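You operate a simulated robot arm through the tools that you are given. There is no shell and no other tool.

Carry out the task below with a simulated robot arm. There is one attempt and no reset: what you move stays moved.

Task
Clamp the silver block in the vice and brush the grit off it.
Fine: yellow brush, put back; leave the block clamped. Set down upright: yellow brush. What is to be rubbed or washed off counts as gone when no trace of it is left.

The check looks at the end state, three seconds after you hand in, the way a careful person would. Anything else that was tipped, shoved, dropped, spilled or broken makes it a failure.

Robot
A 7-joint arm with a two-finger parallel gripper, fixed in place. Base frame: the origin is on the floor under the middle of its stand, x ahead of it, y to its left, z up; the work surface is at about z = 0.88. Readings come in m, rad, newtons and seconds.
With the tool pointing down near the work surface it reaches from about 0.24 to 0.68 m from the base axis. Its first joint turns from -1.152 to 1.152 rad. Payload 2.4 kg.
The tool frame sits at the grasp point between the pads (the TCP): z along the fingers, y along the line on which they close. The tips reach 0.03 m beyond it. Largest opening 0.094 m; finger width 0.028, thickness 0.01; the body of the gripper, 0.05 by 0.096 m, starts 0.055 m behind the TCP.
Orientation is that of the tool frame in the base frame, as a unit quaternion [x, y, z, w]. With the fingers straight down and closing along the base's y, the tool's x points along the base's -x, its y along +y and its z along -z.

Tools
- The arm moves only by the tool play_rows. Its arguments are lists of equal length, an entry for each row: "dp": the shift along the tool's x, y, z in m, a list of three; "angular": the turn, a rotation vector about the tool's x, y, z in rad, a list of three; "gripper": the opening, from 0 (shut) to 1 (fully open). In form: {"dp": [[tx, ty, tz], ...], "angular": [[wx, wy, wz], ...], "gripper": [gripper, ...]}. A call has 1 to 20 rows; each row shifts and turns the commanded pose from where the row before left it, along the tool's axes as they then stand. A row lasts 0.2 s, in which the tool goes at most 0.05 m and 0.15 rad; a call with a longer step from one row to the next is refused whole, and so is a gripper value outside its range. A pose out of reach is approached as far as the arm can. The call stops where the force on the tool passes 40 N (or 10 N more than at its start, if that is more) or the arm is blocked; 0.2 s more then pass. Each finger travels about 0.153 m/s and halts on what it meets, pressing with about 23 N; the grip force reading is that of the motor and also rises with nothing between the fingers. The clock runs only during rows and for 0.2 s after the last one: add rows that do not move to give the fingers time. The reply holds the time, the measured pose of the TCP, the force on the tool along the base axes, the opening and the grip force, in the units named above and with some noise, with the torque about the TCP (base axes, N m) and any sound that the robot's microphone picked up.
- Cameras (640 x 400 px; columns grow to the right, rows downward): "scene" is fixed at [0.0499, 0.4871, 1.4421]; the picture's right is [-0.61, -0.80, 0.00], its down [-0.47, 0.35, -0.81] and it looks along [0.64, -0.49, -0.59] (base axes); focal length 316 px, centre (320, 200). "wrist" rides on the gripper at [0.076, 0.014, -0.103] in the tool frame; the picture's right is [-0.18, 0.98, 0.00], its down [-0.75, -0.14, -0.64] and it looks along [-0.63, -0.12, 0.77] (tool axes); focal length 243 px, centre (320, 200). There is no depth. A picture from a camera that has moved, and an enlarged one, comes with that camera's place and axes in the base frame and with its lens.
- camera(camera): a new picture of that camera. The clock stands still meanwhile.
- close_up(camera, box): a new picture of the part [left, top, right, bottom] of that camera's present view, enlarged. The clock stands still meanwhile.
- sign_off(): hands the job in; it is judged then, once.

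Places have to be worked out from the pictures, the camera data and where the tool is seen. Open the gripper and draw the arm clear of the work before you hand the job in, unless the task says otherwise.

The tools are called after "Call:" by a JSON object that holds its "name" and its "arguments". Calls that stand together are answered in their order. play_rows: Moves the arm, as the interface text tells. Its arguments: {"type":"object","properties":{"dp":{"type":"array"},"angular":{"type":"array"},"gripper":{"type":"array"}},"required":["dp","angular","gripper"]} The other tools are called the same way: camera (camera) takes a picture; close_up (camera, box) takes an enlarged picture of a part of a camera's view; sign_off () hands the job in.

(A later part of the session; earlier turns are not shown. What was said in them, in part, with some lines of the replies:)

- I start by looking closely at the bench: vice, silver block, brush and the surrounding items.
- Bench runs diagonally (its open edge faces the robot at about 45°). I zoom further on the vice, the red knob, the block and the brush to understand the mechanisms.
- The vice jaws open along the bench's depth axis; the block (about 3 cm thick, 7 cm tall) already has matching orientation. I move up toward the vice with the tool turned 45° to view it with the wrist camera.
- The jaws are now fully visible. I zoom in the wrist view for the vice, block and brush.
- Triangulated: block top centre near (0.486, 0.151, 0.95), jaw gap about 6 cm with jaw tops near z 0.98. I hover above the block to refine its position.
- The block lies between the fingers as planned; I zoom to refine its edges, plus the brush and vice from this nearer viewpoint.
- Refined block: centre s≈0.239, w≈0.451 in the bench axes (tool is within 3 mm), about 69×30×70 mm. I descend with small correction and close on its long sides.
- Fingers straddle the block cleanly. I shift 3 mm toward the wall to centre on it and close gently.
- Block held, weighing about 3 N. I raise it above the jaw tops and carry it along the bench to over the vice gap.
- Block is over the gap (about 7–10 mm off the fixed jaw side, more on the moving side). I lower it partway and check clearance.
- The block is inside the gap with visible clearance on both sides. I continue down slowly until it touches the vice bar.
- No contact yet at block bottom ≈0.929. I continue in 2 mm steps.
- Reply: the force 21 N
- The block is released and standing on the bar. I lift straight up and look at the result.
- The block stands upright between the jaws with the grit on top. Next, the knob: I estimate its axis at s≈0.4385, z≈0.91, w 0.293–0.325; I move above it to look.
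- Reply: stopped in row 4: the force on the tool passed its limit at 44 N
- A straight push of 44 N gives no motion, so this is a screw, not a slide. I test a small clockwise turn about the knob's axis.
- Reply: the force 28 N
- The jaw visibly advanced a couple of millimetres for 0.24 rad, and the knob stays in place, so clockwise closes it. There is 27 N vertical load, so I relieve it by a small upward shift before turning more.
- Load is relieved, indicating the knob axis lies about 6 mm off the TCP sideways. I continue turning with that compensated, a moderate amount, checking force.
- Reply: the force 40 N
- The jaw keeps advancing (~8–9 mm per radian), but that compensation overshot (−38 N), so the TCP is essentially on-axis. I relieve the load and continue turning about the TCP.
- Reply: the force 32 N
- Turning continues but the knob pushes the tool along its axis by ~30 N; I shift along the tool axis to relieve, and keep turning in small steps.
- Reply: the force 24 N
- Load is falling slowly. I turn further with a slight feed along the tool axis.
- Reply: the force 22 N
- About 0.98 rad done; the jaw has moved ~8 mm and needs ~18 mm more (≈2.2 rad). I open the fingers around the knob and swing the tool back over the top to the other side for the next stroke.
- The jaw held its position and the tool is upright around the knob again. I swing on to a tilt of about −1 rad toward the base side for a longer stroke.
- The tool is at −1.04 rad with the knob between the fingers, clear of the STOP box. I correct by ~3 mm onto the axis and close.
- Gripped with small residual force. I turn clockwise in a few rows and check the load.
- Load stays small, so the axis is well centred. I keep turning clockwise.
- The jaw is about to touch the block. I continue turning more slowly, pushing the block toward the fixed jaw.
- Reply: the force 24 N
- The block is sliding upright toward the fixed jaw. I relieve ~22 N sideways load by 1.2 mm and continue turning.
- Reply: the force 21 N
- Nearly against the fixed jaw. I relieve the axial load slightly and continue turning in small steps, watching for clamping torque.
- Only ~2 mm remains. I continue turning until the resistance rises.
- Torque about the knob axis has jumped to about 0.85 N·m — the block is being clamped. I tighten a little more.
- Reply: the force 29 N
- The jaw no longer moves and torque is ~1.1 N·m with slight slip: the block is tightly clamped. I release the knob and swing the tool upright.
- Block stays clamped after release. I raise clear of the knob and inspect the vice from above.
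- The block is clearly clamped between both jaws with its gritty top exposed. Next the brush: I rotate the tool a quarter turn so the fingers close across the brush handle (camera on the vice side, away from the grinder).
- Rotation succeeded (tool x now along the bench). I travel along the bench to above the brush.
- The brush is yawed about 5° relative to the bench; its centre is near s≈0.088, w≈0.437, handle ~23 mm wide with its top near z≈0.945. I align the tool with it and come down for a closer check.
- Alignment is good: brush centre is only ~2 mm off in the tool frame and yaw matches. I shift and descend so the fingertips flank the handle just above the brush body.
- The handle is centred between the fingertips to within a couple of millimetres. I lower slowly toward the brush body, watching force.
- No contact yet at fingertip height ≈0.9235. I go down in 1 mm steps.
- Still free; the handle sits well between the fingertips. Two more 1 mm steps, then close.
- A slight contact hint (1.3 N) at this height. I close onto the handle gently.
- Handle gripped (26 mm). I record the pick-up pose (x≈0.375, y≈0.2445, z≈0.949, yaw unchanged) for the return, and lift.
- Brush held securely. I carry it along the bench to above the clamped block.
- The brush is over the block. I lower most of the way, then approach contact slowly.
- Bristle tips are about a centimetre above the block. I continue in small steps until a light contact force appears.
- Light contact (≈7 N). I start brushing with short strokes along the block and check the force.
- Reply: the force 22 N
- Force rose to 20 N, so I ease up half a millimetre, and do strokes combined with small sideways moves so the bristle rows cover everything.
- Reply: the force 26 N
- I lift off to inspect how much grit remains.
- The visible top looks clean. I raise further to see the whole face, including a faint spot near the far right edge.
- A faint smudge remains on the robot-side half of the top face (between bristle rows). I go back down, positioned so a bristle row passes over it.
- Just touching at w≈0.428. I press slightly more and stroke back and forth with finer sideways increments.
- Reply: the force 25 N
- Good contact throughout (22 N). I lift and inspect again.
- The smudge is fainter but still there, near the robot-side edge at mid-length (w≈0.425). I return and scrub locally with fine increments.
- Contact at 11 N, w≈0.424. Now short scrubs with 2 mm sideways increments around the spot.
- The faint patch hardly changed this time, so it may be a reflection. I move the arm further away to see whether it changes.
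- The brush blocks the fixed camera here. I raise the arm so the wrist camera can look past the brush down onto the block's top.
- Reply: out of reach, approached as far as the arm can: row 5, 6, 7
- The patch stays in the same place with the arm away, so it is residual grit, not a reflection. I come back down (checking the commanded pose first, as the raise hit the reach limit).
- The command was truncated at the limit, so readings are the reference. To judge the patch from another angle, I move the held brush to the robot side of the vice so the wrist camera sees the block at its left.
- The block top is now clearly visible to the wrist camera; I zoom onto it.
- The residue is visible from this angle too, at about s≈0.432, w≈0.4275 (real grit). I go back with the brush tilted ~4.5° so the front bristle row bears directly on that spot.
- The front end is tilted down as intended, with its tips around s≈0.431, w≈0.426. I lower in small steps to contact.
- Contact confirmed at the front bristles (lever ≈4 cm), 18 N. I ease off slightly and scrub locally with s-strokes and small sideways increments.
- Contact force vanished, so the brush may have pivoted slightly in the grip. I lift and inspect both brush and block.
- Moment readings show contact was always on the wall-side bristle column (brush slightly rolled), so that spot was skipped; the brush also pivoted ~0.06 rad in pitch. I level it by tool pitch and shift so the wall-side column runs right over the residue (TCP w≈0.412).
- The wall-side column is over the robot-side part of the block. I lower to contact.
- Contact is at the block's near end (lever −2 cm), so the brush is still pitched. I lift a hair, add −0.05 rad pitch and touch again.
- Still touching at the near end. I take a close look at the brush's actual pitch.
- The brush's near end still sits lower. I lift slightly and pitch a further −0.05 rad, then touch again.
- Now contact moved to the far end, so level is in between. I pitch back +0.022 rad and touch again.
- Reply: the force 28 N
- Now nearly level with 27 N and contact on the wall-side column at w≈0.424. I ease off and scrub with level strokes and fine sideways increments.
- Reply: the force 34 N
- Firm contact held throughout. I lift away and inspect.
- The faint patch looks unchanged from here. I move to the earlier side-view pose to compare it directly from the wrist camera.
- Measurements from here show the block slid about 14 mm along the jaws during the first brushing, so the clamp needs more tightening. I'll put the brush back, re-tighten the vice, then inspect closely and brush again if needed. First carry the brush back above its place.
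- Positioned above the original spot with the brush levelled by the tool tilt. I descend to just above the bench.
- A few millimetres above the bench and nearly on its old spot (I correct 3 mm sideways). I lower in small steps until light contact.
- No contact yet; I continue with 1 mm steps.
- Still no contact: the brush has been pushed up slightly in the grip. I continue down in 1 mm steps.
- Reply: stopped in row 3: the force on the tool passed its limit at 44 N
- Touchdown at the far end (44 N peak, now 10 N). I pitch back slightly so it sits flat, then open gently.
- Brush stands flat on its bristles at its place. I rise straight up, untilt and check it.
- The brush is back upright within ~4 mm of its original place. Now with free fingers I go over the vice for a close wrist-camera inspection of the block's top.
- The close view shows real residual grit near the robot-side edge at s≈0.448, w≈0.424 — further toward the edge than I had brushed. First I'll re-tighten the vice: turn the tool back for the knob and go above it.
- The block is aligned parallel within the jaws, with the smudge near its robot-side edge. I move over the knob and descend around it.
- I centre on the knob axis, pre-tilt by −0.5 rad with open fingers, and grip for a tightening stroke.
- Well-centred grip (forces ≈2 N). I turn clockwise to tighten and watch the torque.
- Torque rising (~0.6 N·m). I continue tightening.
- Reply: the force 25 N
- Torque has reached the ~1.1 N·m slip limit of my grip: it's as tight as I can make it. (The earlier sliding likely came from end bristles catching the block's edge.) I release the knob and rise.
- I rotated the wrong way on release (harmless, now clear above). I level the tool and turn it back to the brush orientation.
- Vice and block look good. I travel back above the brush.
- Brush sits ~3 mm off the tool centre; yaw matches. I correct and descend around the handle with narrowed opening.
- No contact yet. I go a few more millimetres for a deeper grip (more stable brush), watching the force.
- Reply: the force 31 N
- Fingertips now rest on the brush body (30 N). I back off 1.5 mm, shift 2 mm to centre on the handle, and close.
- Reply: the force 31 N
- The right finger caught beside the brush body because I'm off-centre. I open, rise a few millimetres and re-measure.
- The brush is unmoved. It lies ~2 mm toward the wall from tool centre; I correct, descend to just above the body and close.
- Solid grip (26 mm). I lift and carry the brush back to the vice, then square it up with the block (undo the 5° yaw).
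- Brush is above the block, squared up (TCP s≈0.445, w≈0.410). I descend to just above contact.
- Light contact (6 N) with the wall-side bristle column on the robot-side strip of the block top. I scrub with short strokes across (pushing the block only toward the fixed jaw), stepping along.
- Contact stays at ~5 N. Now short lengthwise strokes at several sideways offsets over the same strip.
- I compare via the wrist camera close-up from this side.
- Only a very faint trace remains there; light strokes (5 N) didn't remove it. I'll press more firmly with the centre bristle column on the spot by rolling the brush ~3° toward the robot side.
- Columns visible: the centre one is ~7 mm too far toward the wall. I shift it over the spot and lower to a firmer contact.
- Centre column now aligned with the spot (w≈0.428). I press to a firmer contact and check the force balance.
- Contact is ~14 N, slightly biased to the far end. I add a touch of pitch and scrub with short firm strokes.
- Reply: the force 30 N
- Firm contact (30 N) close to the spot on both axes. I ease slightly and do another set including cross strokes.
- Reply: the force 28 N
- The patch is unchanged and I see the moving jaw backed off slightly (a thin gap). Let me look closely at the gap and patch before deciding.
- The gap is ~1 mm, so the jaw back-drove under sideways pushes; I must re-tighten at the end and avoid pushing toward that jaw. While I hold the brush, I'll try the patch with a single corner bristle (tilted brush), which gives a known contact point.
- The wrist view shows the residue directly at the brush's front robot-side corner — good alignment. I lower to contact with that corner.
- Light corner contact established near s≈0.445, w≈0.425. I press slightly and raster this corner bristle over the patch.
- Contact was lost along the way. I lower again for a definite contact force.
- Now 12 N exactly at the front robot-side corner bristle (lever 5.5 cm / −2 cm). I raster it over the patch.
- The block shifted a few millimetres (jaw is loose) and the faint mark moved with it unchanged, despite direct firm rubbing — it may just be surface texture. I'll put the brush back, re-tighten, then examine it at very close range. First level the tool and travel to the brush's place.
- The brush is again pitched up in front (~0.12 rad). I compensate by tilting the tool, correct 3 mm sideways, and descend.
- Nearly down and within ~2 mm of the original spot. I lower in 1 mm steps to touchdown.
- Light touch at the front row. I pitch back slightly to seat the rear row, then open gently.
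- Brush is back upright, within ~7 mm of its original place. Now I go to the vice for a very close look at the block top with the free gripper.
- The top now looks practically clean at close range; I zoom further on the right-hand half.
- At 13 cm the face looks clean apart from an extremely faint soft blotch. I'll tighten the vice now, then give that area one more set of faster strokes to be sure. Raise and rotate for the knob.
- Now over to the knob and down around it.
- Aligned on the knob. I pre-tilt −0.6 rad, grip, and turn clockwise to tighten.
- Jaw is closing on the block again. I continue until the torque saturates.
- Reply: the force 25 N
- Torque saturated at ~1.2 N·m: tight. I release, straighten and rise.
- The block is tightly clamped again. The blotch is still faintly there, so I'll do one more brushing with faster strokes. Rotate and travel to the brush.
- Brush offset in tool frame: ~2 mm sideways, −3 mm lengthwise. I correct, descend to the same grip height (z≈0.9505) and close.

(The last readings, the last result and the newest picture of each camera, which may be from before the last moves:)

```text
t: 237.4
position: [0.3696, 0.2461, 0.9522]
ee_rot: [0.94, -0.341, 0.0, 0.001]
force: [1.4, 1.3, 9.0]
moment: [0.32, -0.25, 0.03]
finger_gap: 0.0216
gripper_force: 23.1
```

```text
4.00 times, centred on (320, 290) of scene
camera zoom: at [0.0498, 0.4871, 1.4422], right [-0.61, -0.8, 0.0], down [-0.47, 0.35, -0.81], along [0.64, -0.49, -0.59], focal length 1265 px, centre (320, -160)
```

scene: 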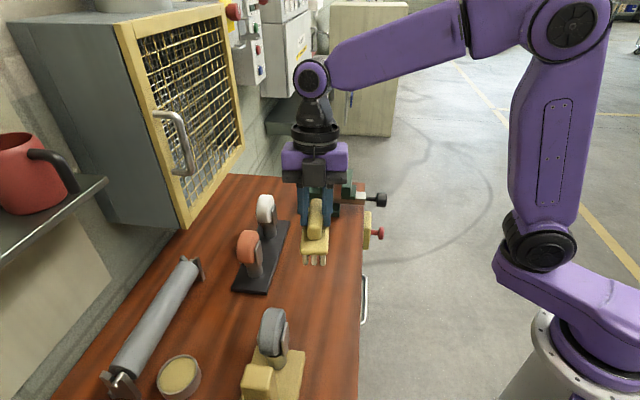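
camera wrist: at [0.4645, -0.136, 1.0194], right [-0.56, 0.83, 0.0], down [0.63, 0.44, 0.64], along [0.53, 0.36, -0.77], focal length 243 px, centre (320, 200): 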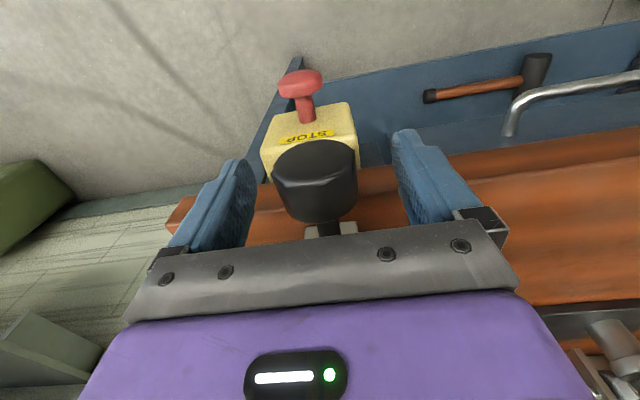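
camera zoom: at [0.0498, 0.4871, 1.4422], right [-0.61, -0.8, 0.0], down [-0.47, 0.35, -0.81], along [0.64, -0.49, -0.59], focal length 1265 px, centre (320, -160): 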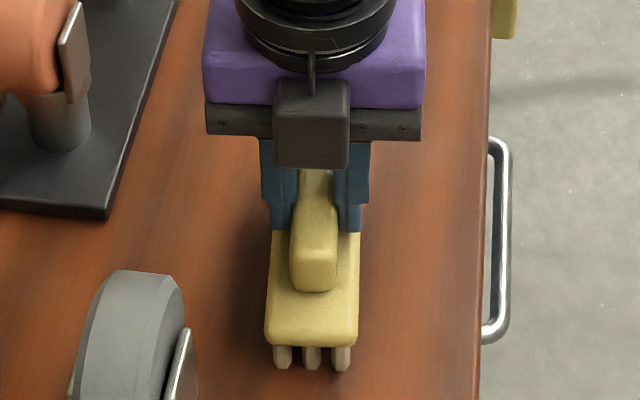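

The opening reads 21.6 mm (was 26) with some load, so the grip may be odd. I look closely before lifting.

Call:
{"name": "close_up", "arguments": {"camera": "scene", "box": [295, 260, 345, 310]}}

Call:
{"name": "close_up", "arguments": {"camera": "wrist", "box": [240, 60, 400, 220]}}

```text
8.00 times, centred on (320, 285) of scene
camera zoom: at [0.0498, 0.4871, 1.4422], right [-0.61, -0.8, 0.0], down [-0.47, 0.35, -0.81], along [0.64, -0.49, -0.59], focal length 2530 px, centre (320, -480)
```

zoom: 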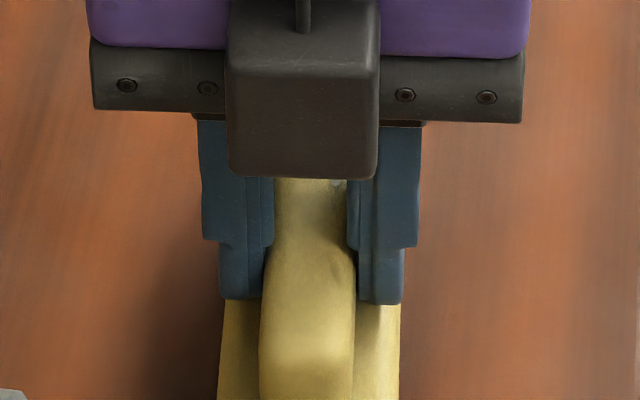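

```text
2.50 times, centred on (320, 140) of wrist
camera zoom: at [0.4179, 0.187, 1.0557], right [-0.77, -0.64, 0.0], down [-0.49, 0.59, 0.64], along [-0.41, 0.49, -0.77], focal length 606 px, centre (320, 350)
```

zoom: 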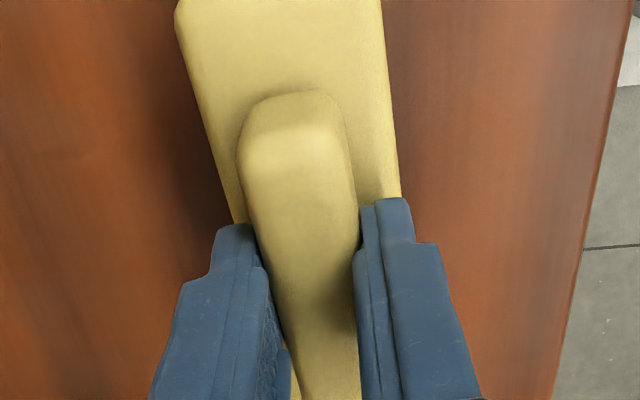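

The handle has a narrower waist where the fingers now sit, so this is actually a better form-fit grip. I lift and carry it to the vice.

Call:
{"name": "play_rows", "arguments": {"dp": [[0, 0, -0.01], [0, 0, -0.03], [0, 0, -0.04], [0, 0, -0.045], [0, 0, -0.045], [0.0169, 0.0021, 0], [0.0338, 0.0041, 0], [0.0338, 0.0041, 0], [0.0338, 0.0041, 0], [0.0338, 0.0041, 0], [0.0338, 0.0041, 0], [0.0338, 0.0042, 0], [0.0338, 0.0042, 0], [0.0338, 0.0042, 0], [0.0338, 0.0042, 0], [0.0338, 0.0042, 0], [0.0172, 0.0021, 0], [0, 0, 0], [0, 0, 0]], "angular": [[0, 0, 0], [0, 0, 0], [0, 0, 0], [0, 0, 0], [0, 0, 0], [0, 0, 0], [0, 0, 0], [0, 0, 0], [0, 0, 0], [0, 0, 0], [0, 0, 0], [0, 0, 0], [0, 0, 0], [0, 0, 0], [0, 0, 0], [0, 0, 0], [0, 0, 0], [0, 0, 0.09], [0.05, 0, 0]], "gripper": [0, 0, 0, 0, 0, 0, 0, 0, 0, 0, 0, 0, 0, 0, 0, 0, 0, 0, 0]}}

Call:
{"name": "close_up", "arguments": {"camera": "scene", "box": [305, 115, 385, 195]}}

Call:
{"name": "camera", "arguments": {"camera": "wrist"}}

```text
t: 241.4
position: [0.6239, -0.0273, 1.1237]
ee_rot: [0.923, -0.383, 0.01, -0.021]
force: [0.0, -0.8, -1.1]
moment: [0.03, 0.0, 0.01]
finger_gap: 0.0213
gripper_force: 23.2
```

```text
5.00 times, centred on (345, 155) of scene
camera zoom: at [0.0499, 0.4871, 1.4421], right [-0.61, -0.8, 0.0], down [-0.47, 0.35, -0.81], along [0.64, -0.49, -0.59], focal length 1582 px, centre (195, 425)
```

zoom: 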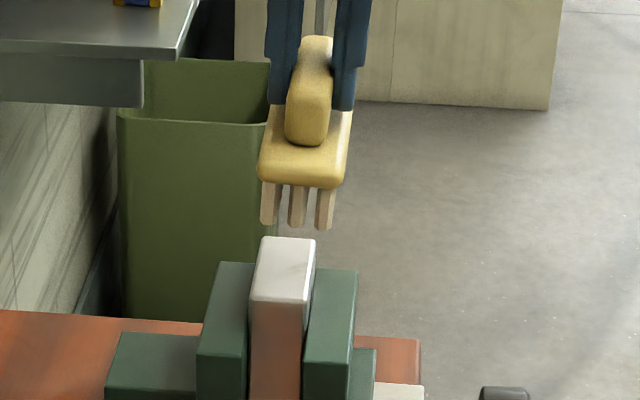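

```text
taken
camera wrist: at [0.6639, -0.0948, 1.2258], right [-0.82, -0.56, -0.05], down [-0.45, 0.61, 0.65], along [-0.34, 0.55, -0.76], focal length 243 px, centre (320, 200)
```

wrist: 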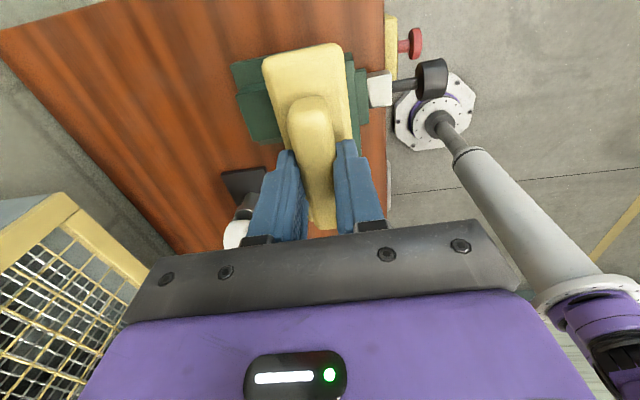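

In position (s≈0.46, w≈0.422, rolled 3°). I descend to just above and find contact.

Call:
{"name": "play_rows", "arguments": {"dp": [[0, 0.0009, 0.018], [0, 0.0009, 0.018], [0, 0.0004, 0.008], [0, 0.0002, 0.004], [0, 0.0001, 0.002], [0, 0.0001, 0.0015], [0, 0, 0]], "angular": [[0, 0, 0], [0, 0, 0], [0, 0, 0], [0, 0, 0], [0, 0, 0], [0, 0, 0], [0, 0, 0]], "gripper": [0, 0, 0, 0, 0, 0, 0]}}

Call:
{"name": "close_up", "arguments": {"camera": "scene", "box": [320, 140, 370, 190]}}

```text
t: 243.0
position: [0.6232, -0.0263, 1.0732]
ee_rot: [0.923, -0.383, 0.01, -0.021]
force: [-1.2, 1.4, 5.0]
moment: [0.2, 0.22, 0.0]
finger_gap: 0.0214
gripper_force: 23.2
```

```text
8.00 times, centred on (345, 165) of scene
camera zoom: at [0.0498, 0.4872, 1.4421], right [-0.61, -0.8, 0.0], down [-0.47, 0.35, -0.81], along [0.64, -0.49, -0.59], focal length 2530 px, centre (120, 480)
```

zoom: 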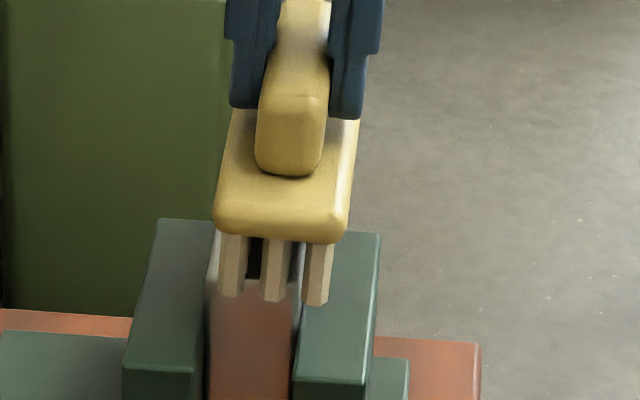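

Contact (6 N) with the centre column exactly over the blotch line. I press to ~15 N and make fast strokes toward the near end only, lifting on return.

Call:
{"name": "play_rows", "arguments": {"dp": [[0, 0, 0.0006], [-0.015, 0, 0], [-0.015, 0, 0], [0, 0, -0.004], [0.03, 0, 0], [0, 0, 0.004], [-0.015, 0, 0], [-0.015, 0, 0], [0, 0, -0.004], [0.03, 0, 0], [0, 0, 0.004], [-0.015, 0, 0], [-0.015, 0, 0], [0, 0, -0.004], [0.03, 0.0015, 0], [0, 0, 0.004], [-0.015, 0, 0], [-0.015, 0, 0], [0, 0, 0]], "angular": [[0, 0, 0], [0, 0, 0], [0, 0, 0], [0, 0, 0], [0, 0, 0], [0, 0, 0], [0, 0, 0], [0, 0, 0], [0, 0, 0], [0, 0, 0], [0, 0, 0], [0, 0, 0], [0, 0, 0], [0, 0, 0], [0, 0, 0], [0, 0, 0], [0, 0, 0], [0, 0, 0], [0, 0, 0]], "gripper": [0, 0, 0, 0, 0, 0, 0, 0, 0, 0, 0, 0, 0, 0, 0, 0, 0, 0, 0]}}

Call:
{"name": "close_up", "arguments": {"camera": "scene", "box": [320, 140, 370, 190]}}

```text
t: 247.0
position: [0.6021, -0.0071, 1.073]
ee_rot: [0.923, -0.383, 0.015, -0.024]
force: [9.1, -6.9, 30.3]
moment: [-0.76, -0.78, 0.03]
finger_gap: 0.0216
gripper_force: 22.7
```

```text
8.00 times, centred on (345, 165) of scene
camera zoom: at [0.0495, 0.487, 1.4422], right [-0.61, -0.8, 0.0], down [-0.47, 0.35, -0.81], along [0.64, -0.49, -0.59], focal length 2530 px, centre (120, 480)
```

zoom: 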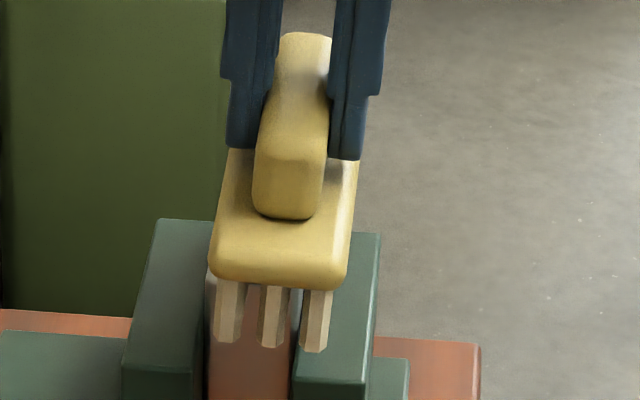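

Firm (31 N), centred contact right on the spot. Another series with small sideways offsets, then lift and inspect.

Call:
{"name": "play_rows", "arguments": {"dp": [[0, 0, -0.004], [0.03, -0.003, 0], [0, 0, 0.004], [-0.015, 0, 0], [-0.015, 0, 0], [0, 0, -0.004], [0.03, -0.002, 0], [0, 0, 0.004], [-0.015, 0, 0], [-0.015, 0, 0], [0, 0, -0.004], [0.03, 0.0055, -0.0003], [0, 0, 0.004], [-0.015, 0, 0], [-0.015, 0, 0], [0, 0, -0.01], [0, 0, -0.03], [0, 0, -0.03], [-0.02, 0, -0.03], [0, 0, 0]], "angular": [[0, 0, 0], [0, 0, 0], [0, 0, 0], [0, 0, 0], [0, 0, 0], [0, 0, 0], [0, 0, 0], [0, 0, 0], [0, 0, 0], [0, 0, 0], [0, 0, 0], [0, 0, 0], [0, 0, 0], [0, 0, 0], [0, 0, 0], [0, 0, 0], [0, 0, 0], [0, 0, 0], [0, 0, 0], [0, 0, 0]], "gripper": [0, 0, 0, 0, 0, 0, 0, 0, 0, 0, 0, 0, 0, 0, 0, 0, 0, 0, 0, 0]}}

Call:
{"name": "close_up", "arguments": {"camera": "scene", "box": [325, 155, 355, 179]}}

Call:
{"name": "close_up", "arguments": {"camera": "scene", "box": [320, 160, 370, 210]}}

```text
t: 251.2
position: [0.5819, 0.0045, 1.1708]
ee_rot: [0.924, -0.382, 0.009, -0.02]
force: [-0.1, -0.9, -1.5]
moment: [0.05, -0.03, 0.04]
finger_gap: 0.0215
gripper_force: 22.8
```

```text
16.00 times, centred on (340, 167) of scene
camera zoom: at [0.0499, 0.4871, 1.4421], right [-0.61, -0.8, 0.0], down [-0.47, 0.35, -0.81], along [0.64, -0.49, -0.59], focal length 5061 px, centre (0, 728)
```

zoom: 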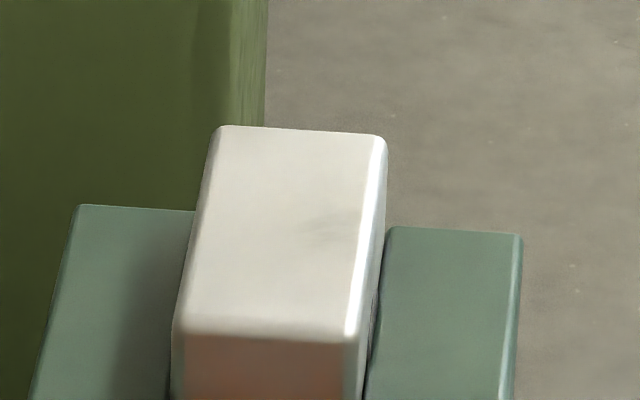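

```text
8.00 times, centred on (345, 185) of scene
camera zoom: at [0.0499, 0.4871, 1.4421], right [-0.61, -0.8, 0.0], down [-0.47, 0.35, -0.81], along [0.64, -0.49, -0.59], focal length 2530 px, centre (120, 320)
```

zoom: 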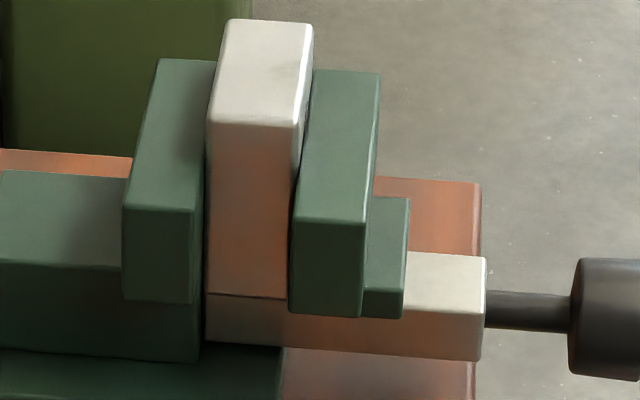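

The clamp held perfectly this time (block and jaw unmoved). The blotch is unchanged, so to rule out any unreached grit I'll do one systematic pass: lifted one-way strokes with the wall-side bristle column, stepping across the whole top face. First re-roll and position.

Call:
{"name": "play_rows", "arguments": {"dp": [[0, 0, 0], [0.0284, 0, 0], [0.0283, 0, 0], [0, 0, 0.03], [0, 0, 0.035], [0, 0, 0.02], [0, 0, 0.006], [0, 0, 0]], "angular": [[-0.08, 0, 0], [0, 0, 0], [0, 0, 0], [0, 0, 0], [0, 0, 0], [0, 0, 0], [0, 0, 0], [0, 0, 0]], "gripper": [0, 0, 0, 0, 0, 0, 0, 0]}}

Call:
{"name": "close_up", "arguments": {"camera": "scene", "box": [320, 140, 370, 190]}}

```text
t: 253.0
position: [0.6206, -0.0362, 1.0795]
ee_rot: [0.924, -0.382, -0.005, 0.016]
force: [0.5, -0.3, -1.1]
moment: [0.0, -0.02, -0.02]
finger_gap: 0.0217
gripper_force: 23.0
```

```text
8.00 times, centred on (345, 165) of scene
camera zoom: at [0.0499, 0.4871, 1.4421], right [-0.61, -0.8, 0.0], down [-0.47, 0.35, -0.81], along [0.64, -0.49, -0.59], focal length 2530 px, centre (120, 480)
```

zoom: 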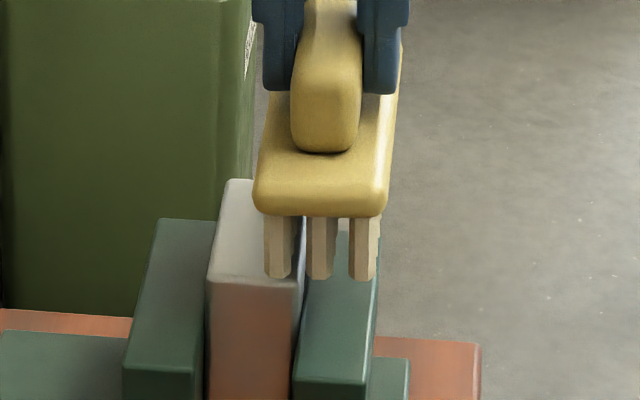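

The wall-side column is over the robot-side strip. I find the contact height.

Call:
{"name": "play_rows", "arguments": {"dp": [[0, 0, 0.003], [0, 0, 0.002], [0, 0, 0.001], [0, 0, 0]], "angular": [[0, 0, 0], [0, 0, 0], [0, 0, 0], [0, 0, 0]], "gripper": [0, 0, 0, 0]}}

```text
t: 254.0
position: [0.6202, -0.0381, 1.0741]
ee_rot: [0.923, -0.384, -0.005, 0.015]
force: [-1.1, 0.6, 1.6]
moment: [0.24, 0.13, 0.01]
finger_gap: 0.0213
gripper_force: 23.0
```

Contact found. I level the pitch a touch, press, and run one-way strokes at successive offsets toward the robot-side edge, then back.

Call:
{"name": "play_rows", "arguments": {"dp": [[0, 0, 0.0006], [-0.015, 0, 0], [-0.015, 0, 0], [0, 0, -0.004], [0.03, 0.003, 0], [0, 0, 0.004], [-0.015, 0, 0], [-0.015, 0, 0], [0, 0, -0.004], [0.03, 0.003, 0], [0, 0, 0.004], [-0.015, 0, 0], [-0.015, 0, 0], [0, 0, -0.004], [0.03, -0.009, 0], [0, 0, 0.004], [-0.015, 0, 0], [-0.015, 0, 0], [0, 0, 0]], "angular": [[0, -0.02, 0], [0, 0, 0], [0, 0, 0], [0, 0, 0], [0, 0, 0], [0, 0, 0], [0, 0, 0], [0, 0, 0], [0, 0, 0], [0, 0, 0], [0, 0, 0], [0, 0, 0], [0, 0, 0], [0, 0, 0], [0, 0, 0], [0, 0, 0], [0, 0, 0], [0, 0, 0], [0, 0, 0]], "gripper": [0, 0, 0, 0, 0, 0, 0, 0, 0, 0, 0, 0, 0, 0, 0, 0, 0, 0, 0]}}

```text
t: 258.0
position: [0.6016, -0.0128, 1.0741]
ee_rot: [0.923, -0.383, -0.014, 0.011]
force: [1.1, -0.5, 3.0]
moment: [-0.16, -0.27, -0.02]
finger_gap: 0.0215
gripper_force: 22.7
```

Contact is light (4 N); I press a bit more and continue stepping toward the wall side.

Call:
{"name": "play_rows", "arguments": {"dp": [[0, 0, -0.004], [0.03, 0, 0], [0, 0, 0.0047], [-0.015, 0, 0], [-0.015, 0, 0], [0, 0, -0.004], [0.03, -0.003, 0], [0, 0, 0.004], [-0.015, 0, 0], [-0.015, 0, 0], [0, 0, -0.004], [0.03, -0.003, 0], [0, 0, 0.004], [-0.015, 0, 0], [-0.015, 0, 0], [0, 0, -0.004], [0.03, -0.003, 0], [0, 0, 0.004], [-0.015, 0, 0], [-0.015, 0, 0]], "angular": [[0, 0, 0], [0, 0, 0], [0, 0, 0], [0, 0, 0], [0, 0, 0], [0, 0, 0], [0, 0, 0], [0, 0, 0], [0, 0, 0], [0, 0, 0], [0, 0, 0], [0, 0, 0], [0, 0, 0], [0, 0, 0], [0, 0, 0], [0, 0, 0], [0, 0, 0], [0, 0, 0], [0, 0, 0], [0, 0, 0]], "gripper": [0, 0, 0, 0, 0, 0, 0, 0, 0, 0, 0, 0, 0, 0, 0, 0, 0, 0, 0, 0]}}

Call:
{"name": "close_up", "arguments": {"camera": "scene", "box": [320, 140, 370, 190]}}

```text
t: 262.2
position: [0.6082, -0.0097, 1.073]
ee_rot: [0.923, -0.384, -0.013, 0.012]
force: [3.2, -3.0, 7.2]
moment: [-0.39, -0.56, -0.04]
finger_gap: 0.0214
gripper_force: 23.3
```

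```text
8.00 times, centred on (345, 165) of scene
camera zoom: at [0.0498, 0.4871, 1.4422], right [-0.61, -0.8, 0.0], down [-0.47, 0.35, -0.81], along [0.64, -0.49, -0.59], focal length 2530 px, centre (120, 480)
```

zoom: 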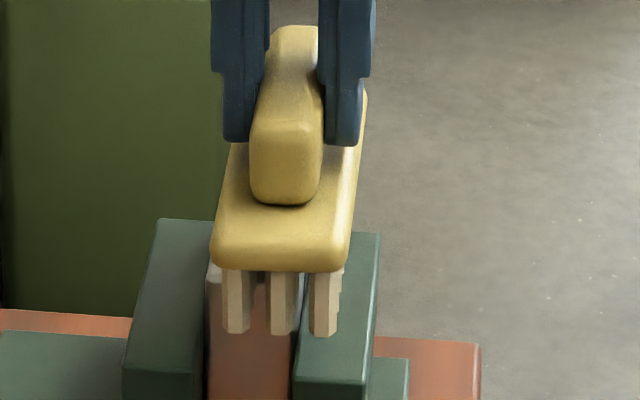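

Let me lift and see whether this systematic pass changed the patch.

Call:
{"name": "play_rows", "arguments": {"dp": [[0, 0, -0.01], [0, 0, -0.03], [0, 0, -0.03], [-0.02, 0, -0.03], [0, 0, 0]], "angular": [[0, 0, 0], [0, 0, 0], [0, 0, 0], [0, 0, 0], [0, 0, 0]], "gripper": [0, 0, 0, 0, 0]}}

Call:
{"name": "close_up", "arguments": {"camera": "scene", "box": [325, 155, 355, 179]}}

Call:
{"name": "close_up", "arguments": {"camera": "scene", "box": [320, 160, 370, 210]}}

```text
t: 263.4
position: [0.5969, 0.0072, 1.1719]
ee_rot: [0.924, -0.383, -0.014, 0.014]
force: [0.0, 0.5, -1.0]
moment: [0.0, 0.0, -0.02]
finger_gap: 0.0215
gripper_force: 22.6
```

```text
16.00 times, centred on (340, 167) of scene
camera zoom: at [0.0499, 0.4871, 1.4421], right [-0.61, -0.8, 0.0], down [-0.47, 0.35, -0.81], along [0.64, -0.49, -0.59], focal length 5061 px, centre (0, 728)
```

zoom: 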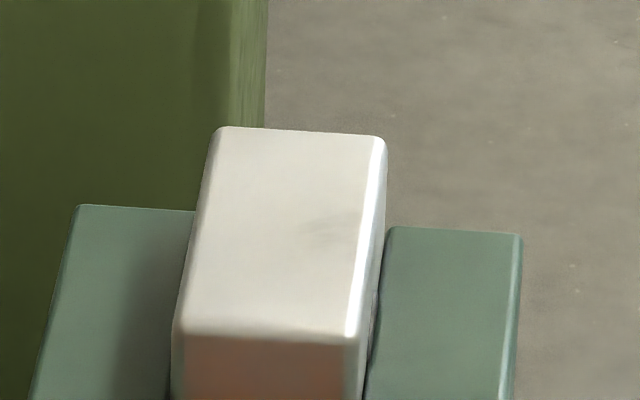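

```text
8.00 times, centred on (345, 185) of scene
camera zoom: at [0.0499, 0.4871, 1.4421], right [-0.61, -0.8, 0.0], down [-0.47, 0.35, -0.81], along [0.64, -0.49, -0.59], focal length 2530 px, centre (120, 320)
```

zoom: 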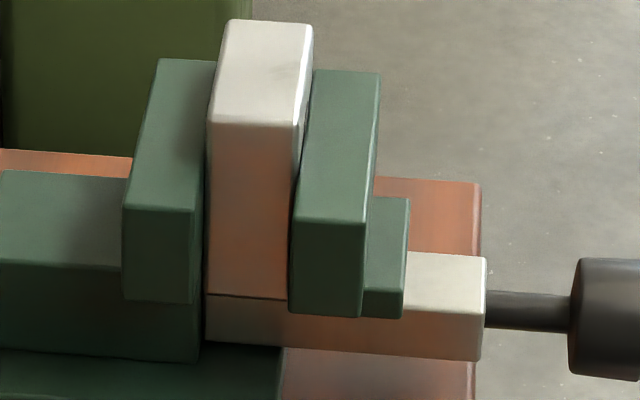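

Unchanged. As a decisive test I bring the front wall-side corner bristle alone (pitched and rolled) directly over the patch and rub it there with fast short strokes.

Call:
{"name": "play_rows", "arguments": {"dp": [[-0.012, 0.0152, 0], [0, 0, 0], [0.0021, -0.0009, 0.03], [0.0021, -0.0009, 0.03], [0.0014, -0.0006, 0.02], [0.0006, -0.0002, 0.008], [0, 0, 0]], "angular": [[0, 0, 0], [0, -0.05, 0], [0, 0, 0], [0, 0, 0], [0, 0, 0], [0, 0, 0], [0, 0, 0]], "gripper": [0, 0, 0, 0, 0, 0, 0]}}

Call:
{"name": "close_up", "arguments": {"camera": "wrist", "box": [220, 0, 380, 120]}}

Call:
{"name": "close_up", "arguments": {"camera": "scene", "box": [320, 140, 370, 190]}}

```text
t: 265.0
position: [0.578, 0.0027, 1.0867]
ee_rot: [0.923, -0.383, -0.038, 0.003]
force: [-0.6, -0.6, -1.5]
moment: [0.0, 0.01, 0.0]
finger_gap: 0.0215
gripper_force: 22.8
```

```text
3.33 times, centred on (300, 60) of wrist
camera zoom: at [0.6302, -0.0627, 1.1845], right [-0.82, -0.56, 0.05], down [-0.38, 0.62, 0.69], along [-0.42, 0.55, -0.73], focal length 809 px, centre (387, 667)
```

zoom: 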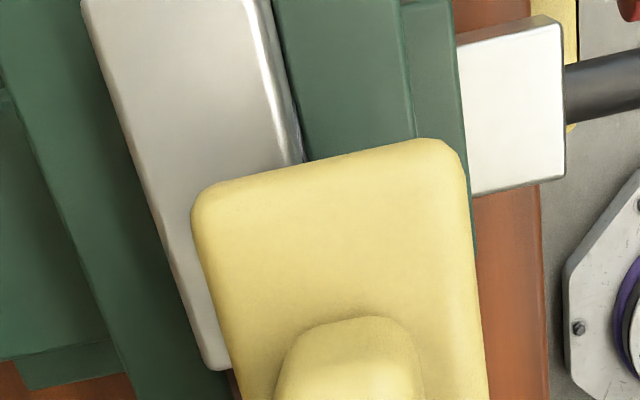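

```text
8.00 times, centred on (345, 165) of scene
camera zoom: at [0.0499, 0.4871, 1.4421], right [-0.61, -0.8, 0.0], down [-0.47, 0.35, -0.81], along [0.64, -0.49, -0.59], focal length 2530 px, centre (120, 480)
```

zoom: 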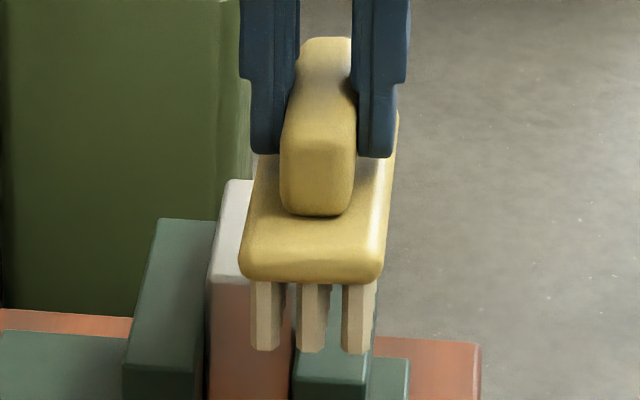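

The front wall-side corner is over the patch. I lower to contact.

Call:
{"name": "play_rows", "arguments": {"dp": [[0.0004, -0.0002, 0.006], [0.0002, -0.0001, 0.003], [0.0001, 0, 0.0015], [0.0001, 0, 0.001], [0, 0, 0]], "angular": [[0, 0, 0], [0, 0, 0], [0, 0, 0], [0, 0, 0], [0, 0, 0]], "gripper": [0, 0, 0, 0, 0]}}

```text
t: 266.2
position: [0.5779, 0.0034, 1.0758]
ee_rot: [0.923, -0.383, -0.036, 0.002]
force: [-3.7, -1.6, 19.8]
moment: [-0.61, -0.7, -0.14]
finger_gap: 0.0213
gripper_force: 22.6
```

Exactly the corner bristle at s≈0.455, w≈0.427 with 21 N. I scrub quickly back and forth with small sideways steps.

Call:
{"name": "play_rows", "arguments": {"dp": [[-0.01, 0, 0.0003], [-0.01, 0, 0.0007], [0.012, 0.0015, -0.00084], [0.012, 0, -0.00084], [-0.012, 0, 0.00084], [-0.012, 0, 0.00084], [0.012, 0.0015, -0.00084], [0.012, 0, -0.00084], [-0.012, 0, 0.00084], [-0.012, 0, 0.00084], [0.012, 0.0015, -0.00084], [0.012, 0, -0.00084], [-0.012, 0, 0.00084], [-0.012, 0, 0.00084], [0.012, -0.006, -0.00084], [0.012, 0, -0.00084], [-0.012, 0, 0.00084], [-0.012, 0, 0.00084], [0.012, -0.0015, -0.00084], [0, 0, 0]], "angular": [[0, 0, 0], [0, 0, 0], [0, 0, 0], [0, 0, 0], [0, 0, 0], [0, 0, 0], [0, 0, 0], [0, 0, 0], [0, 0, 0], [0, 0, 0], [0, 0, 0], [0, 0, 0], [0, 0, 0], [0, 0, 0], [0, 0, 0], [0, 0, 0], [0, 0, 0], [0, 0, 0], [0, 0, 0], [0, 0, 0]], "gripper": [0, 0, 0, 0, 0, 0, 0, 0, 0, 0, 0, 0, 0, 0, 0, 0, 0, 0, 0, 0]}}

Call:
{"name": "play_rows", "arguments": {"dp": [[0, 0, -0.01], [0, 0, -0.03], [0, 0, -0.03], [-0.02, 0, -0.03], [0, 0, 0]], "angular": [[0, 0, 0], [0, 0, 0], [0, 0, 0], [0, 0, 0], [0, 0, 0]], "gripper": [0, 0, 0, 0, 0]}}

Call:
{"name": "close_up", "arguments": {"camera": "scene", "box": [325, 155, 355, 179]}}

Call:
{"name": "close_up", "arguments": {"camera": "scene", "box": [320, 160, 370, 210]}}

```text
t: 270.4
position: [0.575, 0.0142, 1.0746]
ee_rot: [0.923, -0.383, -0.038, 0.003]
force: [-3.2, 3.0, 8.1]
moment: [0.13, -0.13, 0.06]
finger_gap: 0.0215
gripper_force: 23.4
```

```text
t: 271.6
position: [0.5701, 0.0221, 1.1742]
ee_rot: [0.923, -0.384, -0.038, 0.003]
force: [0.8, 0.2, -1.1]
moment: [0.0, -0.03, -0.02]
finger_gap: 0.0215
gripper_force: 23.5
```

```text
16.00 times, centred on (340, 167) of scene
camera zoom: at [0.0499, 0.4871, 1.4421], right [-0.61, -0.8, 0.0], down [-0.47, 0.35, -0.81], along [0.64, -0.49, -0.59], focal length 5061 px, centre (0, 728)
```

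zoom: 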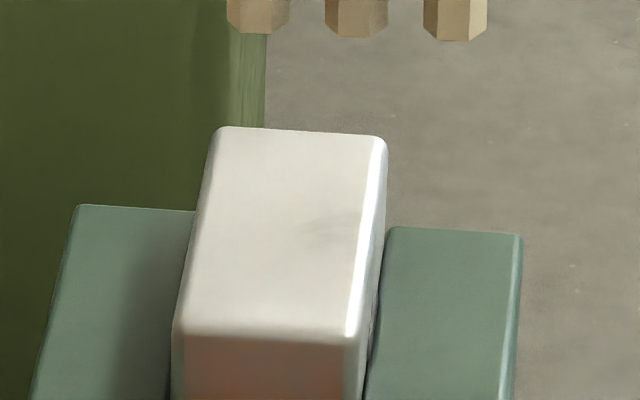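

```text
8.00 times, centred on (345, 185) of scene
camera zoom: at [0.0499, 0.4871, 1.4421], right [-0.61, -0.8, 0.0], down [-0.47, 0.35, -0.81], along [0.64, -0.49, -0.59], focal length 2530 px, centre (120, 320)
```

zoom: 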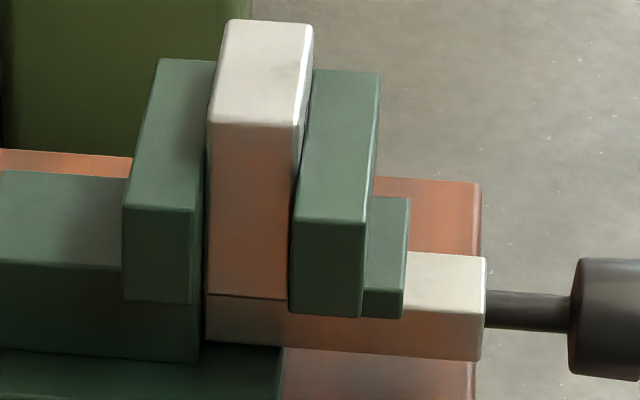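

Rubbing the corner bristle directly over it didn't change it at all, so that mark appears to be part of the block's surface. I put the brush back now; then I'll do a like-for-like camera comparison. Level the tool and travel.

Call:
{"name": "play_rows", "arguments": {"dp": [[0, 0, 0], [0, 0, 0], [0, 0, 0], [-0.0162, -0.0025, 0], [-0.0325, -0.0051, 0], [-0.0325, -0.0051, 0], [-0.0325, -0.0051, 0], [-0.0325, -0.0051, 0], [-0.0325, -0.0051, 0], [-0.0325, -0.0051, 0], [-0.0325, -0.0051, 0], [-0.0325, -0.0051, 0], [-0.0162, -0.0025, 0], [0, 0, 0.03], [0, 0, 0.03], [0, 0, 0]], "angular": [[0, 0.07, 0], [0.03, 0, 0], [0, 0, -0.09], [0, 0, 0], [0, 0, 0], [0, 0, 0], [0, 0, 0], [0, 0, 0], [0, 0, 0], [0, 0, 0], [0, 0, 0], [0, 0, 0], [0, 0, 0], [0, 0, 0], [0, 0, 0], [0, 0, 0]], "gripper": [0, 0, 0, 0, 0, 0, 0, 0, 0, 0, 0, 0, 0, 0, 0, 0]}}

Call:
{"name": "camera", "arguments": {"camera": "wrist"}}

Call:
{"name": "close_up", "arguments": {"camera": "scene", "box": [270, 190, 370, 290]}}

```text
t: 275.0
position: [0.372, 0.2468, 1.116]
ee_rot: [0.94, -0.341, 0.0, 0.002]
force: [0.9, -1.0, -1.2]
moment: [0.02, 0.04, 0.0]
finger_gap: 0.0216
gripper_force: 23.4
```

```text
taken
camera wrist: at [0.4213, 0.1868, 1.2185], right [-0.77, -0.64, 0.0], down [-0.49, 0.59, 0.64], along [-0.41, 0.49, -0.77], focal length 243 px, centre (320, 200)
```

wrist: 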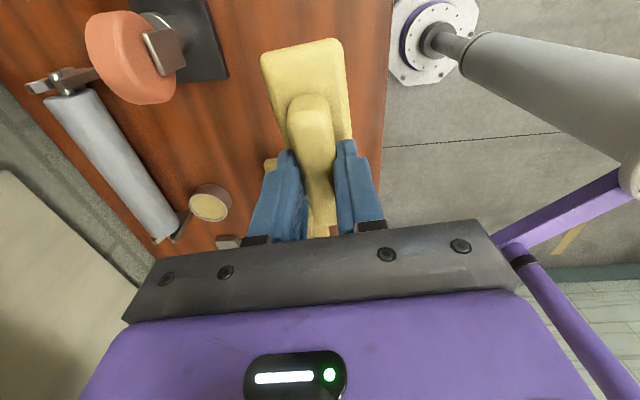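

```text
4.00 times, centred on (320, 240) of scene
camera zoom: at [0.0499, 0.4871, 1.4421], right [-0.61, -0.8, 0.0], down [-0.47, 0.35, -0.81], along [0.64, -0.49, -0.59], focal length 1265 px, centre (320, 40)
```

zoom: 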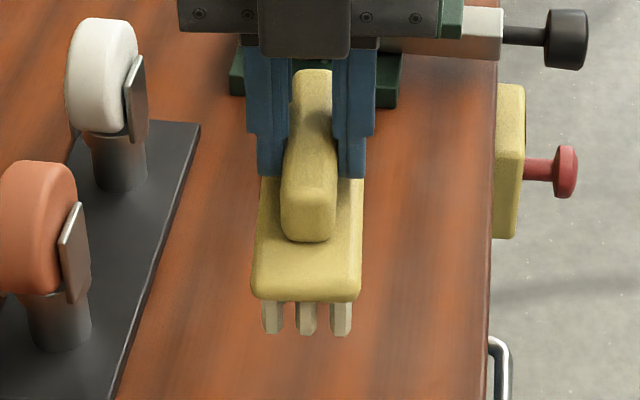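

Brush still slightly pitched (front up). I tilt −0.06 rad to compensate, adjust 4 mm lengthwise and descend.

Call:
{"name": "play_rows", "arguments": {"dp": [[0.0037, 0, 0], [0.0018, 0, 0.03], [0.0021, 0, 0.035], [0.0021, 0, 0.035], [0.0018, 0, 0.03], [0.0011, 0, 0.018], [0.0004, 0, 0.007], [0, 0, 0]], "angular": [[0, -0.06, 0], [0, 0, 0], [0, 0, 0], [0, 0, 0], [0, 0, 0], [0, 0, 0], [0, 0, 0], [0, 0, 0]], "gripper": [0, 0, 0, 0, 0, 0, 0, 0]}}

Call:
{"name": "close_up", "arguments": {"camera": "scene", "box": [270, 240, 370, 340]}}

```text
t: 276.8
position: [0.3739, 0.2436, 0.9607]
ee_rot: [0.94, -0.341, -0.028, -0.007]
force: [0.6, 0.6, -1.9]
moment: [-0.05, 0.01, -0.04]
finger_gap: 0.0216
gripper_force: 23.2
```

```text
4.00 times, centred on (320, 290) of scene
camera zoom: at [0.0499, 0.4871, 1.4421], right [-0.61, -0.8, 0.0], down [-0.47, 0.35, -0.81], along [0.64, -0.49, -0.59], focal length 1265 px, centre (320, -160)
```

zoom: 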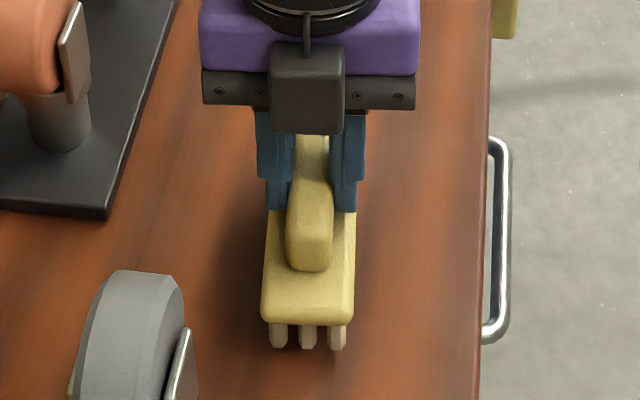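

Aligned with the original spot. Lowering in small steps to touchdown.

Call:
{"name": "play_rows", "arguments": {"dp": [[0.0002, 0, 0.003], [0.0001, 0, 0.002], [0.0001, 0, 0.0015], [0.0001, 0, 0.001], [0, 0, 0]], "angular": [[0, 0, 0], [0, 0, 0], [0, 0, 0], [0, 0, 0], [0, 0, 0]], "gripper": [0, 0, 0, 0, 0]}}

```text
t: 278.0
position: [0.3759, 0.2431, 0.9532]
ee_rot: [0.94, -0.341, -0.027, -0.01]
force: [-9.6, -1.1, 33.1]
moment: [-0.46, -0.25, -0.13]
finger_gap: 0.0216
gripper_force: 23.0
```

Touchdown nearly level. I ease up the pressure, adjust pitch slightly, and release gently.

Call:
{"name": "play_rows", "arguments": {"dp": [[0, 0, -0.0012], [0, 0, 0], [0, 0, 0], [0, 0, 0], [0, 0, 0], [0, 0, 0], [0, 0, 0]], "angular": [[0, 0.012, 0], [0, 0, 0], [0, 0, 0], [0, 0, 0], [0, 0, 0], [0, 0, 0], [0, 0, 0]], "gripper": [0, 0, 0.25, 0.28, 0.32, 0.38, 0.45]}}

Call:
{"name": "play_rows", "arguments": {"dp": [[-0.0005, 0, -0.01], [-0.0014, 0, -0.03], [-0.0019, 0, -0.04], [-0.0019, 0, -0.04], [-0.0019, 0, -0.04], [0, 0, 0], [0, 0, 0]], "angular": [[0, 0, 0], [0, 0, 0], [0, 0, 0], [0, 0, 0], [0, 0, 0], [0, 0.048, 0], [0, 0, 0]], "gripper": [0.5, 0.55, 0.6, 0.6, 0.6, 0.6, 0.6]}}

Call:
{"name": "close_up", "arguments": {"camera": "scene", "box": [270, 240, 370, 340]}}

```text
t: 279.6
position: [0.3758, 0.2417, 0.9541]
ee_rot: [0.94, -0.341, -0.022, -0.006]
force: [0.9, -0.5, 0.3]
moment: [-0.01, 0.0, 0.0]
finger_gap: 0.0426
gripper_force: 0.1
```

```text
t: 281.2
position: [0.3758, 0.2425, 1.1163]
ee_rot: [0.94, -0.341, 0.001, 0.002]
force: [0.2, -0.1, 0.0]
moment: [-0.01, -0.02, 0.0]
finger_gap: 0.0561
gripper_force: 0.1
```

```text
4.00 times, centred on (320, 290) of scene
camera zoom: at [0.0499, 0.4871, 1.4421], right [-0.61, -0.8, 0.0], down [-0.47, 0.35, -0.81], along [0.64, -0.49, -0.59], focal length 1265 px, centre (320, -160)
```

zoom: 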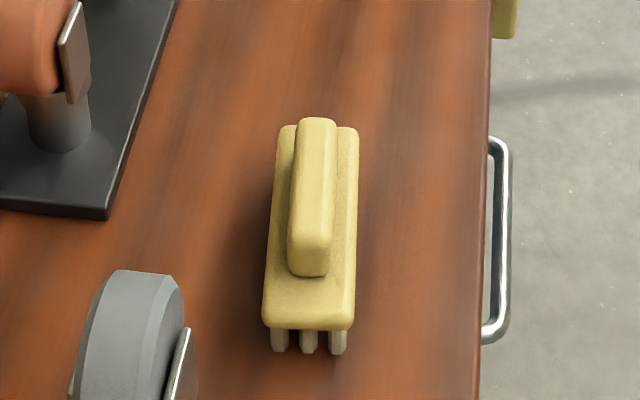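

Brush is upright within ~5 mm of its original place. Now the like-for-like view of the block top as at the earlier inspection.

Call:
{"name": "play_rows", "arguments": {"dp": [[0.0171, 0.0016, 0], [0.0342, 0.0032, 0], [0.0342, 0.0032, 0], [0.0342, 0.0032, 0], [0.0342, 0.0032, 0], [0.0342, 0.0032, 0], [0.0342, 0.0032, 0], [0.0342, 0.0032, 0], [0.0342, 0.0032, 0], [0.0342, 0.0032, 0], [0.0171, 0.0016, 0.0163], [0, 0, 0]], "angular": [[0, 0, 0], [0, 0, 0], [0, 0, 0], [0, 0, 0], [0, 0, 0], [0, 0, 0], [0, 0, 0], [0, 0, 0], [0, 0, 0], [0, 0, 0], [0, 0, 0], [0, 0, 0]], "gripper": [0.7, 0.85, 0.92, 0.92, 0.92, 0.92, 0.92, 0.92, 0.92, 0.92, 0.92, 0.92]}}

Call:
{"name": "close_up", "arguments": {"camera": "wrist", "box": [270, 50, 370, 150]}}

Call:
{"name": "close_up", "arguments": {"camera": "wrist", "box": [295, 70, 355, 110]}}

```text
t: 283.8
position: [0.6167, 0.0007, 1.096]
ee_rot: [0.94, -0.34, 0.0, 0.002]
force: [0.3, -0.1, 0.2]
moment: [0.0, -0.02, -0.02]
finger_gap: 0.0865
gripper_force: 0.0
```

```text
4.00 times, centred on (320, 100) of wrist
camera zoom: at [0.6658, -0.0584, 1.1997], right [-0.77, -0.64, 0.0], down [-0.49, 0.59, 0.64], along [-0.41, 0.49, -0.77], focal length 970 px, centre (320, 600)
```

zoom: 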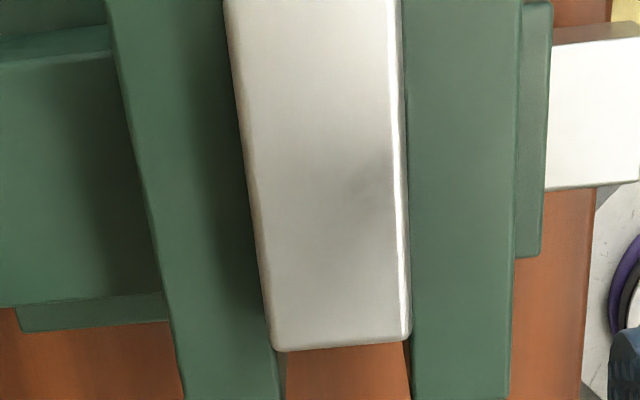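

```text
10.00 times, centred on (325, 90) of wrist
camera zoom: at [0.6658, -0.0584, 1.1997], right [-0.77, -0.64, 0.0], down [-0.49, 0.59, 0.64], along [-0.41, 0.49, -0.77], focal length 2426 px, centre (270, 1300)
```

zoom: 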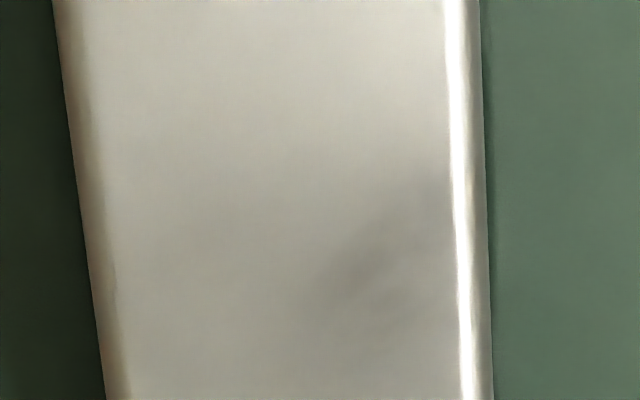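

From two very different viewpoints the faint tone sits at the identical spot, smooth and without any speckle, and it has not responded to repeated direct firm rubbing — I judge it to be the metal's own surface tone; all grit speckle is gone. The block is gripped by both jaws. I now raise and draw the arm clear.

Call:
{"name": "play_rows", "arguments": {"dp": [[0, 0, -0.04], [0, 0, -0.04], [-0.0336, 0.0085, -0.005], [-0.0336, 0.0085, -0.005], [-0.0336, 0.0085, -0.005], [-0.0336, 0.0085, -0.005], [-0.0336, 0.0085, -0.005], [-0.0336, 0.0085, -0.005], [-0.0336, 0.0085, -0.005], [-0.0336, 0.0085, -0.005], [0, 0, 0]], "angular": [[0, 0, 0], [0, 0, 0], [0, 0, 0], [0, 0, 0], [0, 0, 0], [0, 0, 0], [0, 0, 0], [0, 0, 0], [0, 0, 0], [0, 0, 0], [0, 0, 0]], "gripper": [0.92, 0.92, 0.92, 0.92, 0.92, 0.92, 1, 1, 1, 1, 1]}}

Call:
{"name": "camera", "arguments": {"camera": "scene"}}

Call:
{"name": "close_up", "arguments": {"camera": "scene", "box": [325, 155, 355, 179]}}

Call:
{"name": "close_up", "arguments": {"camera": "scene", "box": [300, 150, 400, 230]}}

Call:
{"name": "camera", "arguments": {"camera": "wrist"}}

```text
t: 286.2
position: [0.3657, 0.118, 1.2176]
ee_rot: [0.94, -0.341, 0.0, 0.003]
force: [-0.1, 0.1, -0.4]
moment: [0.04, 0.0, -0.01]
finger_gap: 0.094
gripper_force: 0.1
```

```text
taken
```

scene: 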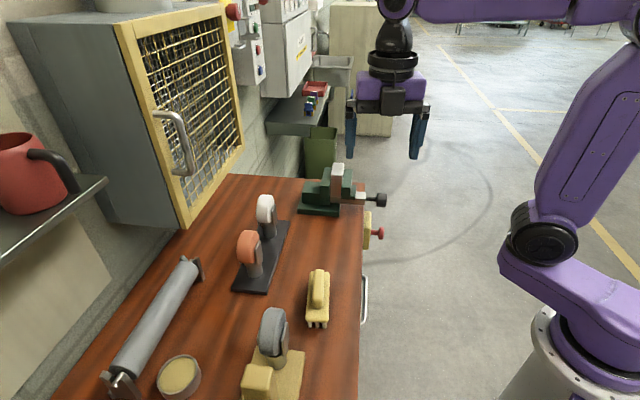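

```text
16.00 times, centred on (340, 167) of scene
camera zoom: at [0.0499, 0.4871, 1.4421], right [-0.61, -0.8, 0.0], down [-0.47, 0.35, -0.81], along [0.64, -0.49, -0.59], focal length 5061 px, centre (0, 728)
```

zoom: 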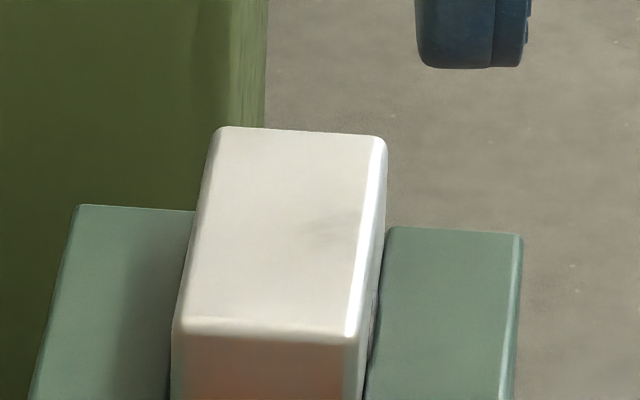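

```text
5.00 times, centred on (350, 190) of scene
camera zoom: at [0.0499, 0.4871, 1.4421], right [-0.61, -0.8, 0.0], down [-0.47, 0.35, -0.81], along [0.64, -0.49, -0.59], focal length 1582 px, centre (170, 250)
```

zoom: 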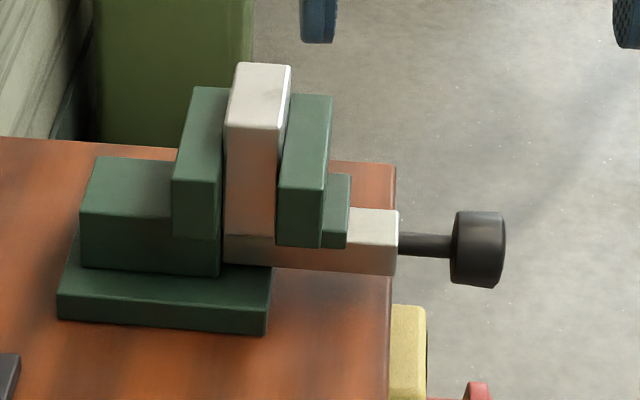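

```text
taken
camera wrist: at [0.4146, 0.0593, 1.3203], right [-0.77, -0.64, 0.0], down [-0.49, 0.59, 0.64], along [-0.41, 0.49, -0.77], focal length 243 px, centre (320, 200)
```

wrist: 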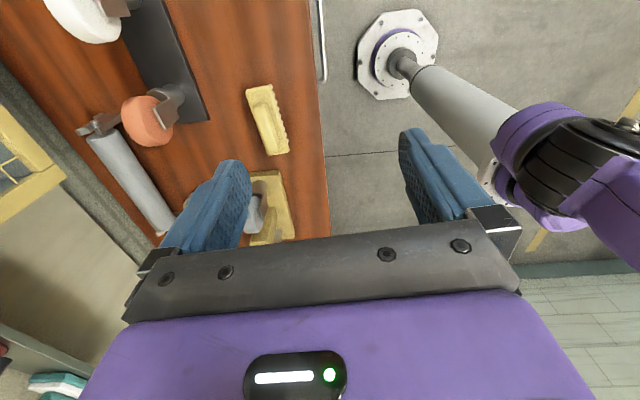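

The final overview shows the block clamped with a clean top, the brush upright in its place, everything else untouched, and the arm clear with open gripper. I hand in.

Call:
{"name": "sign_off", "arguments": {}}

```text
The job is handed in.
```

The block is clamped in the vice and brushed, and the yellow brush is back upright. I'm not certain the block's top is fully clean.

- **Grit:** No speckle is visible. A very faint, smooth patch remains near the robot-side edge of the top face. It did not change after repeated firm rubbing directly on it. I judged it to be the metal's own tone, but I could not prove that. If it is residue, the "no trace" condition fails.
- **Clamp:** The block slid roughly 2 cm along the jaws during early brushing, and the jaw backed off once. I re-tightened until my grip on the knob slipped, at about 1.2 N·m. Block and jaw then stayed put through the last brushing passes. The block now sits toward the far end of the jaws, still held on both sides.
- **Brush:** It stands on its bristles within about 5 mm of where it started.
- **Rest of the bench:** Nothing else shows as moved in the last overview picture, and I kept clear of the STOP button under the vice knob. The gripper is open and the arm is clear of the work.
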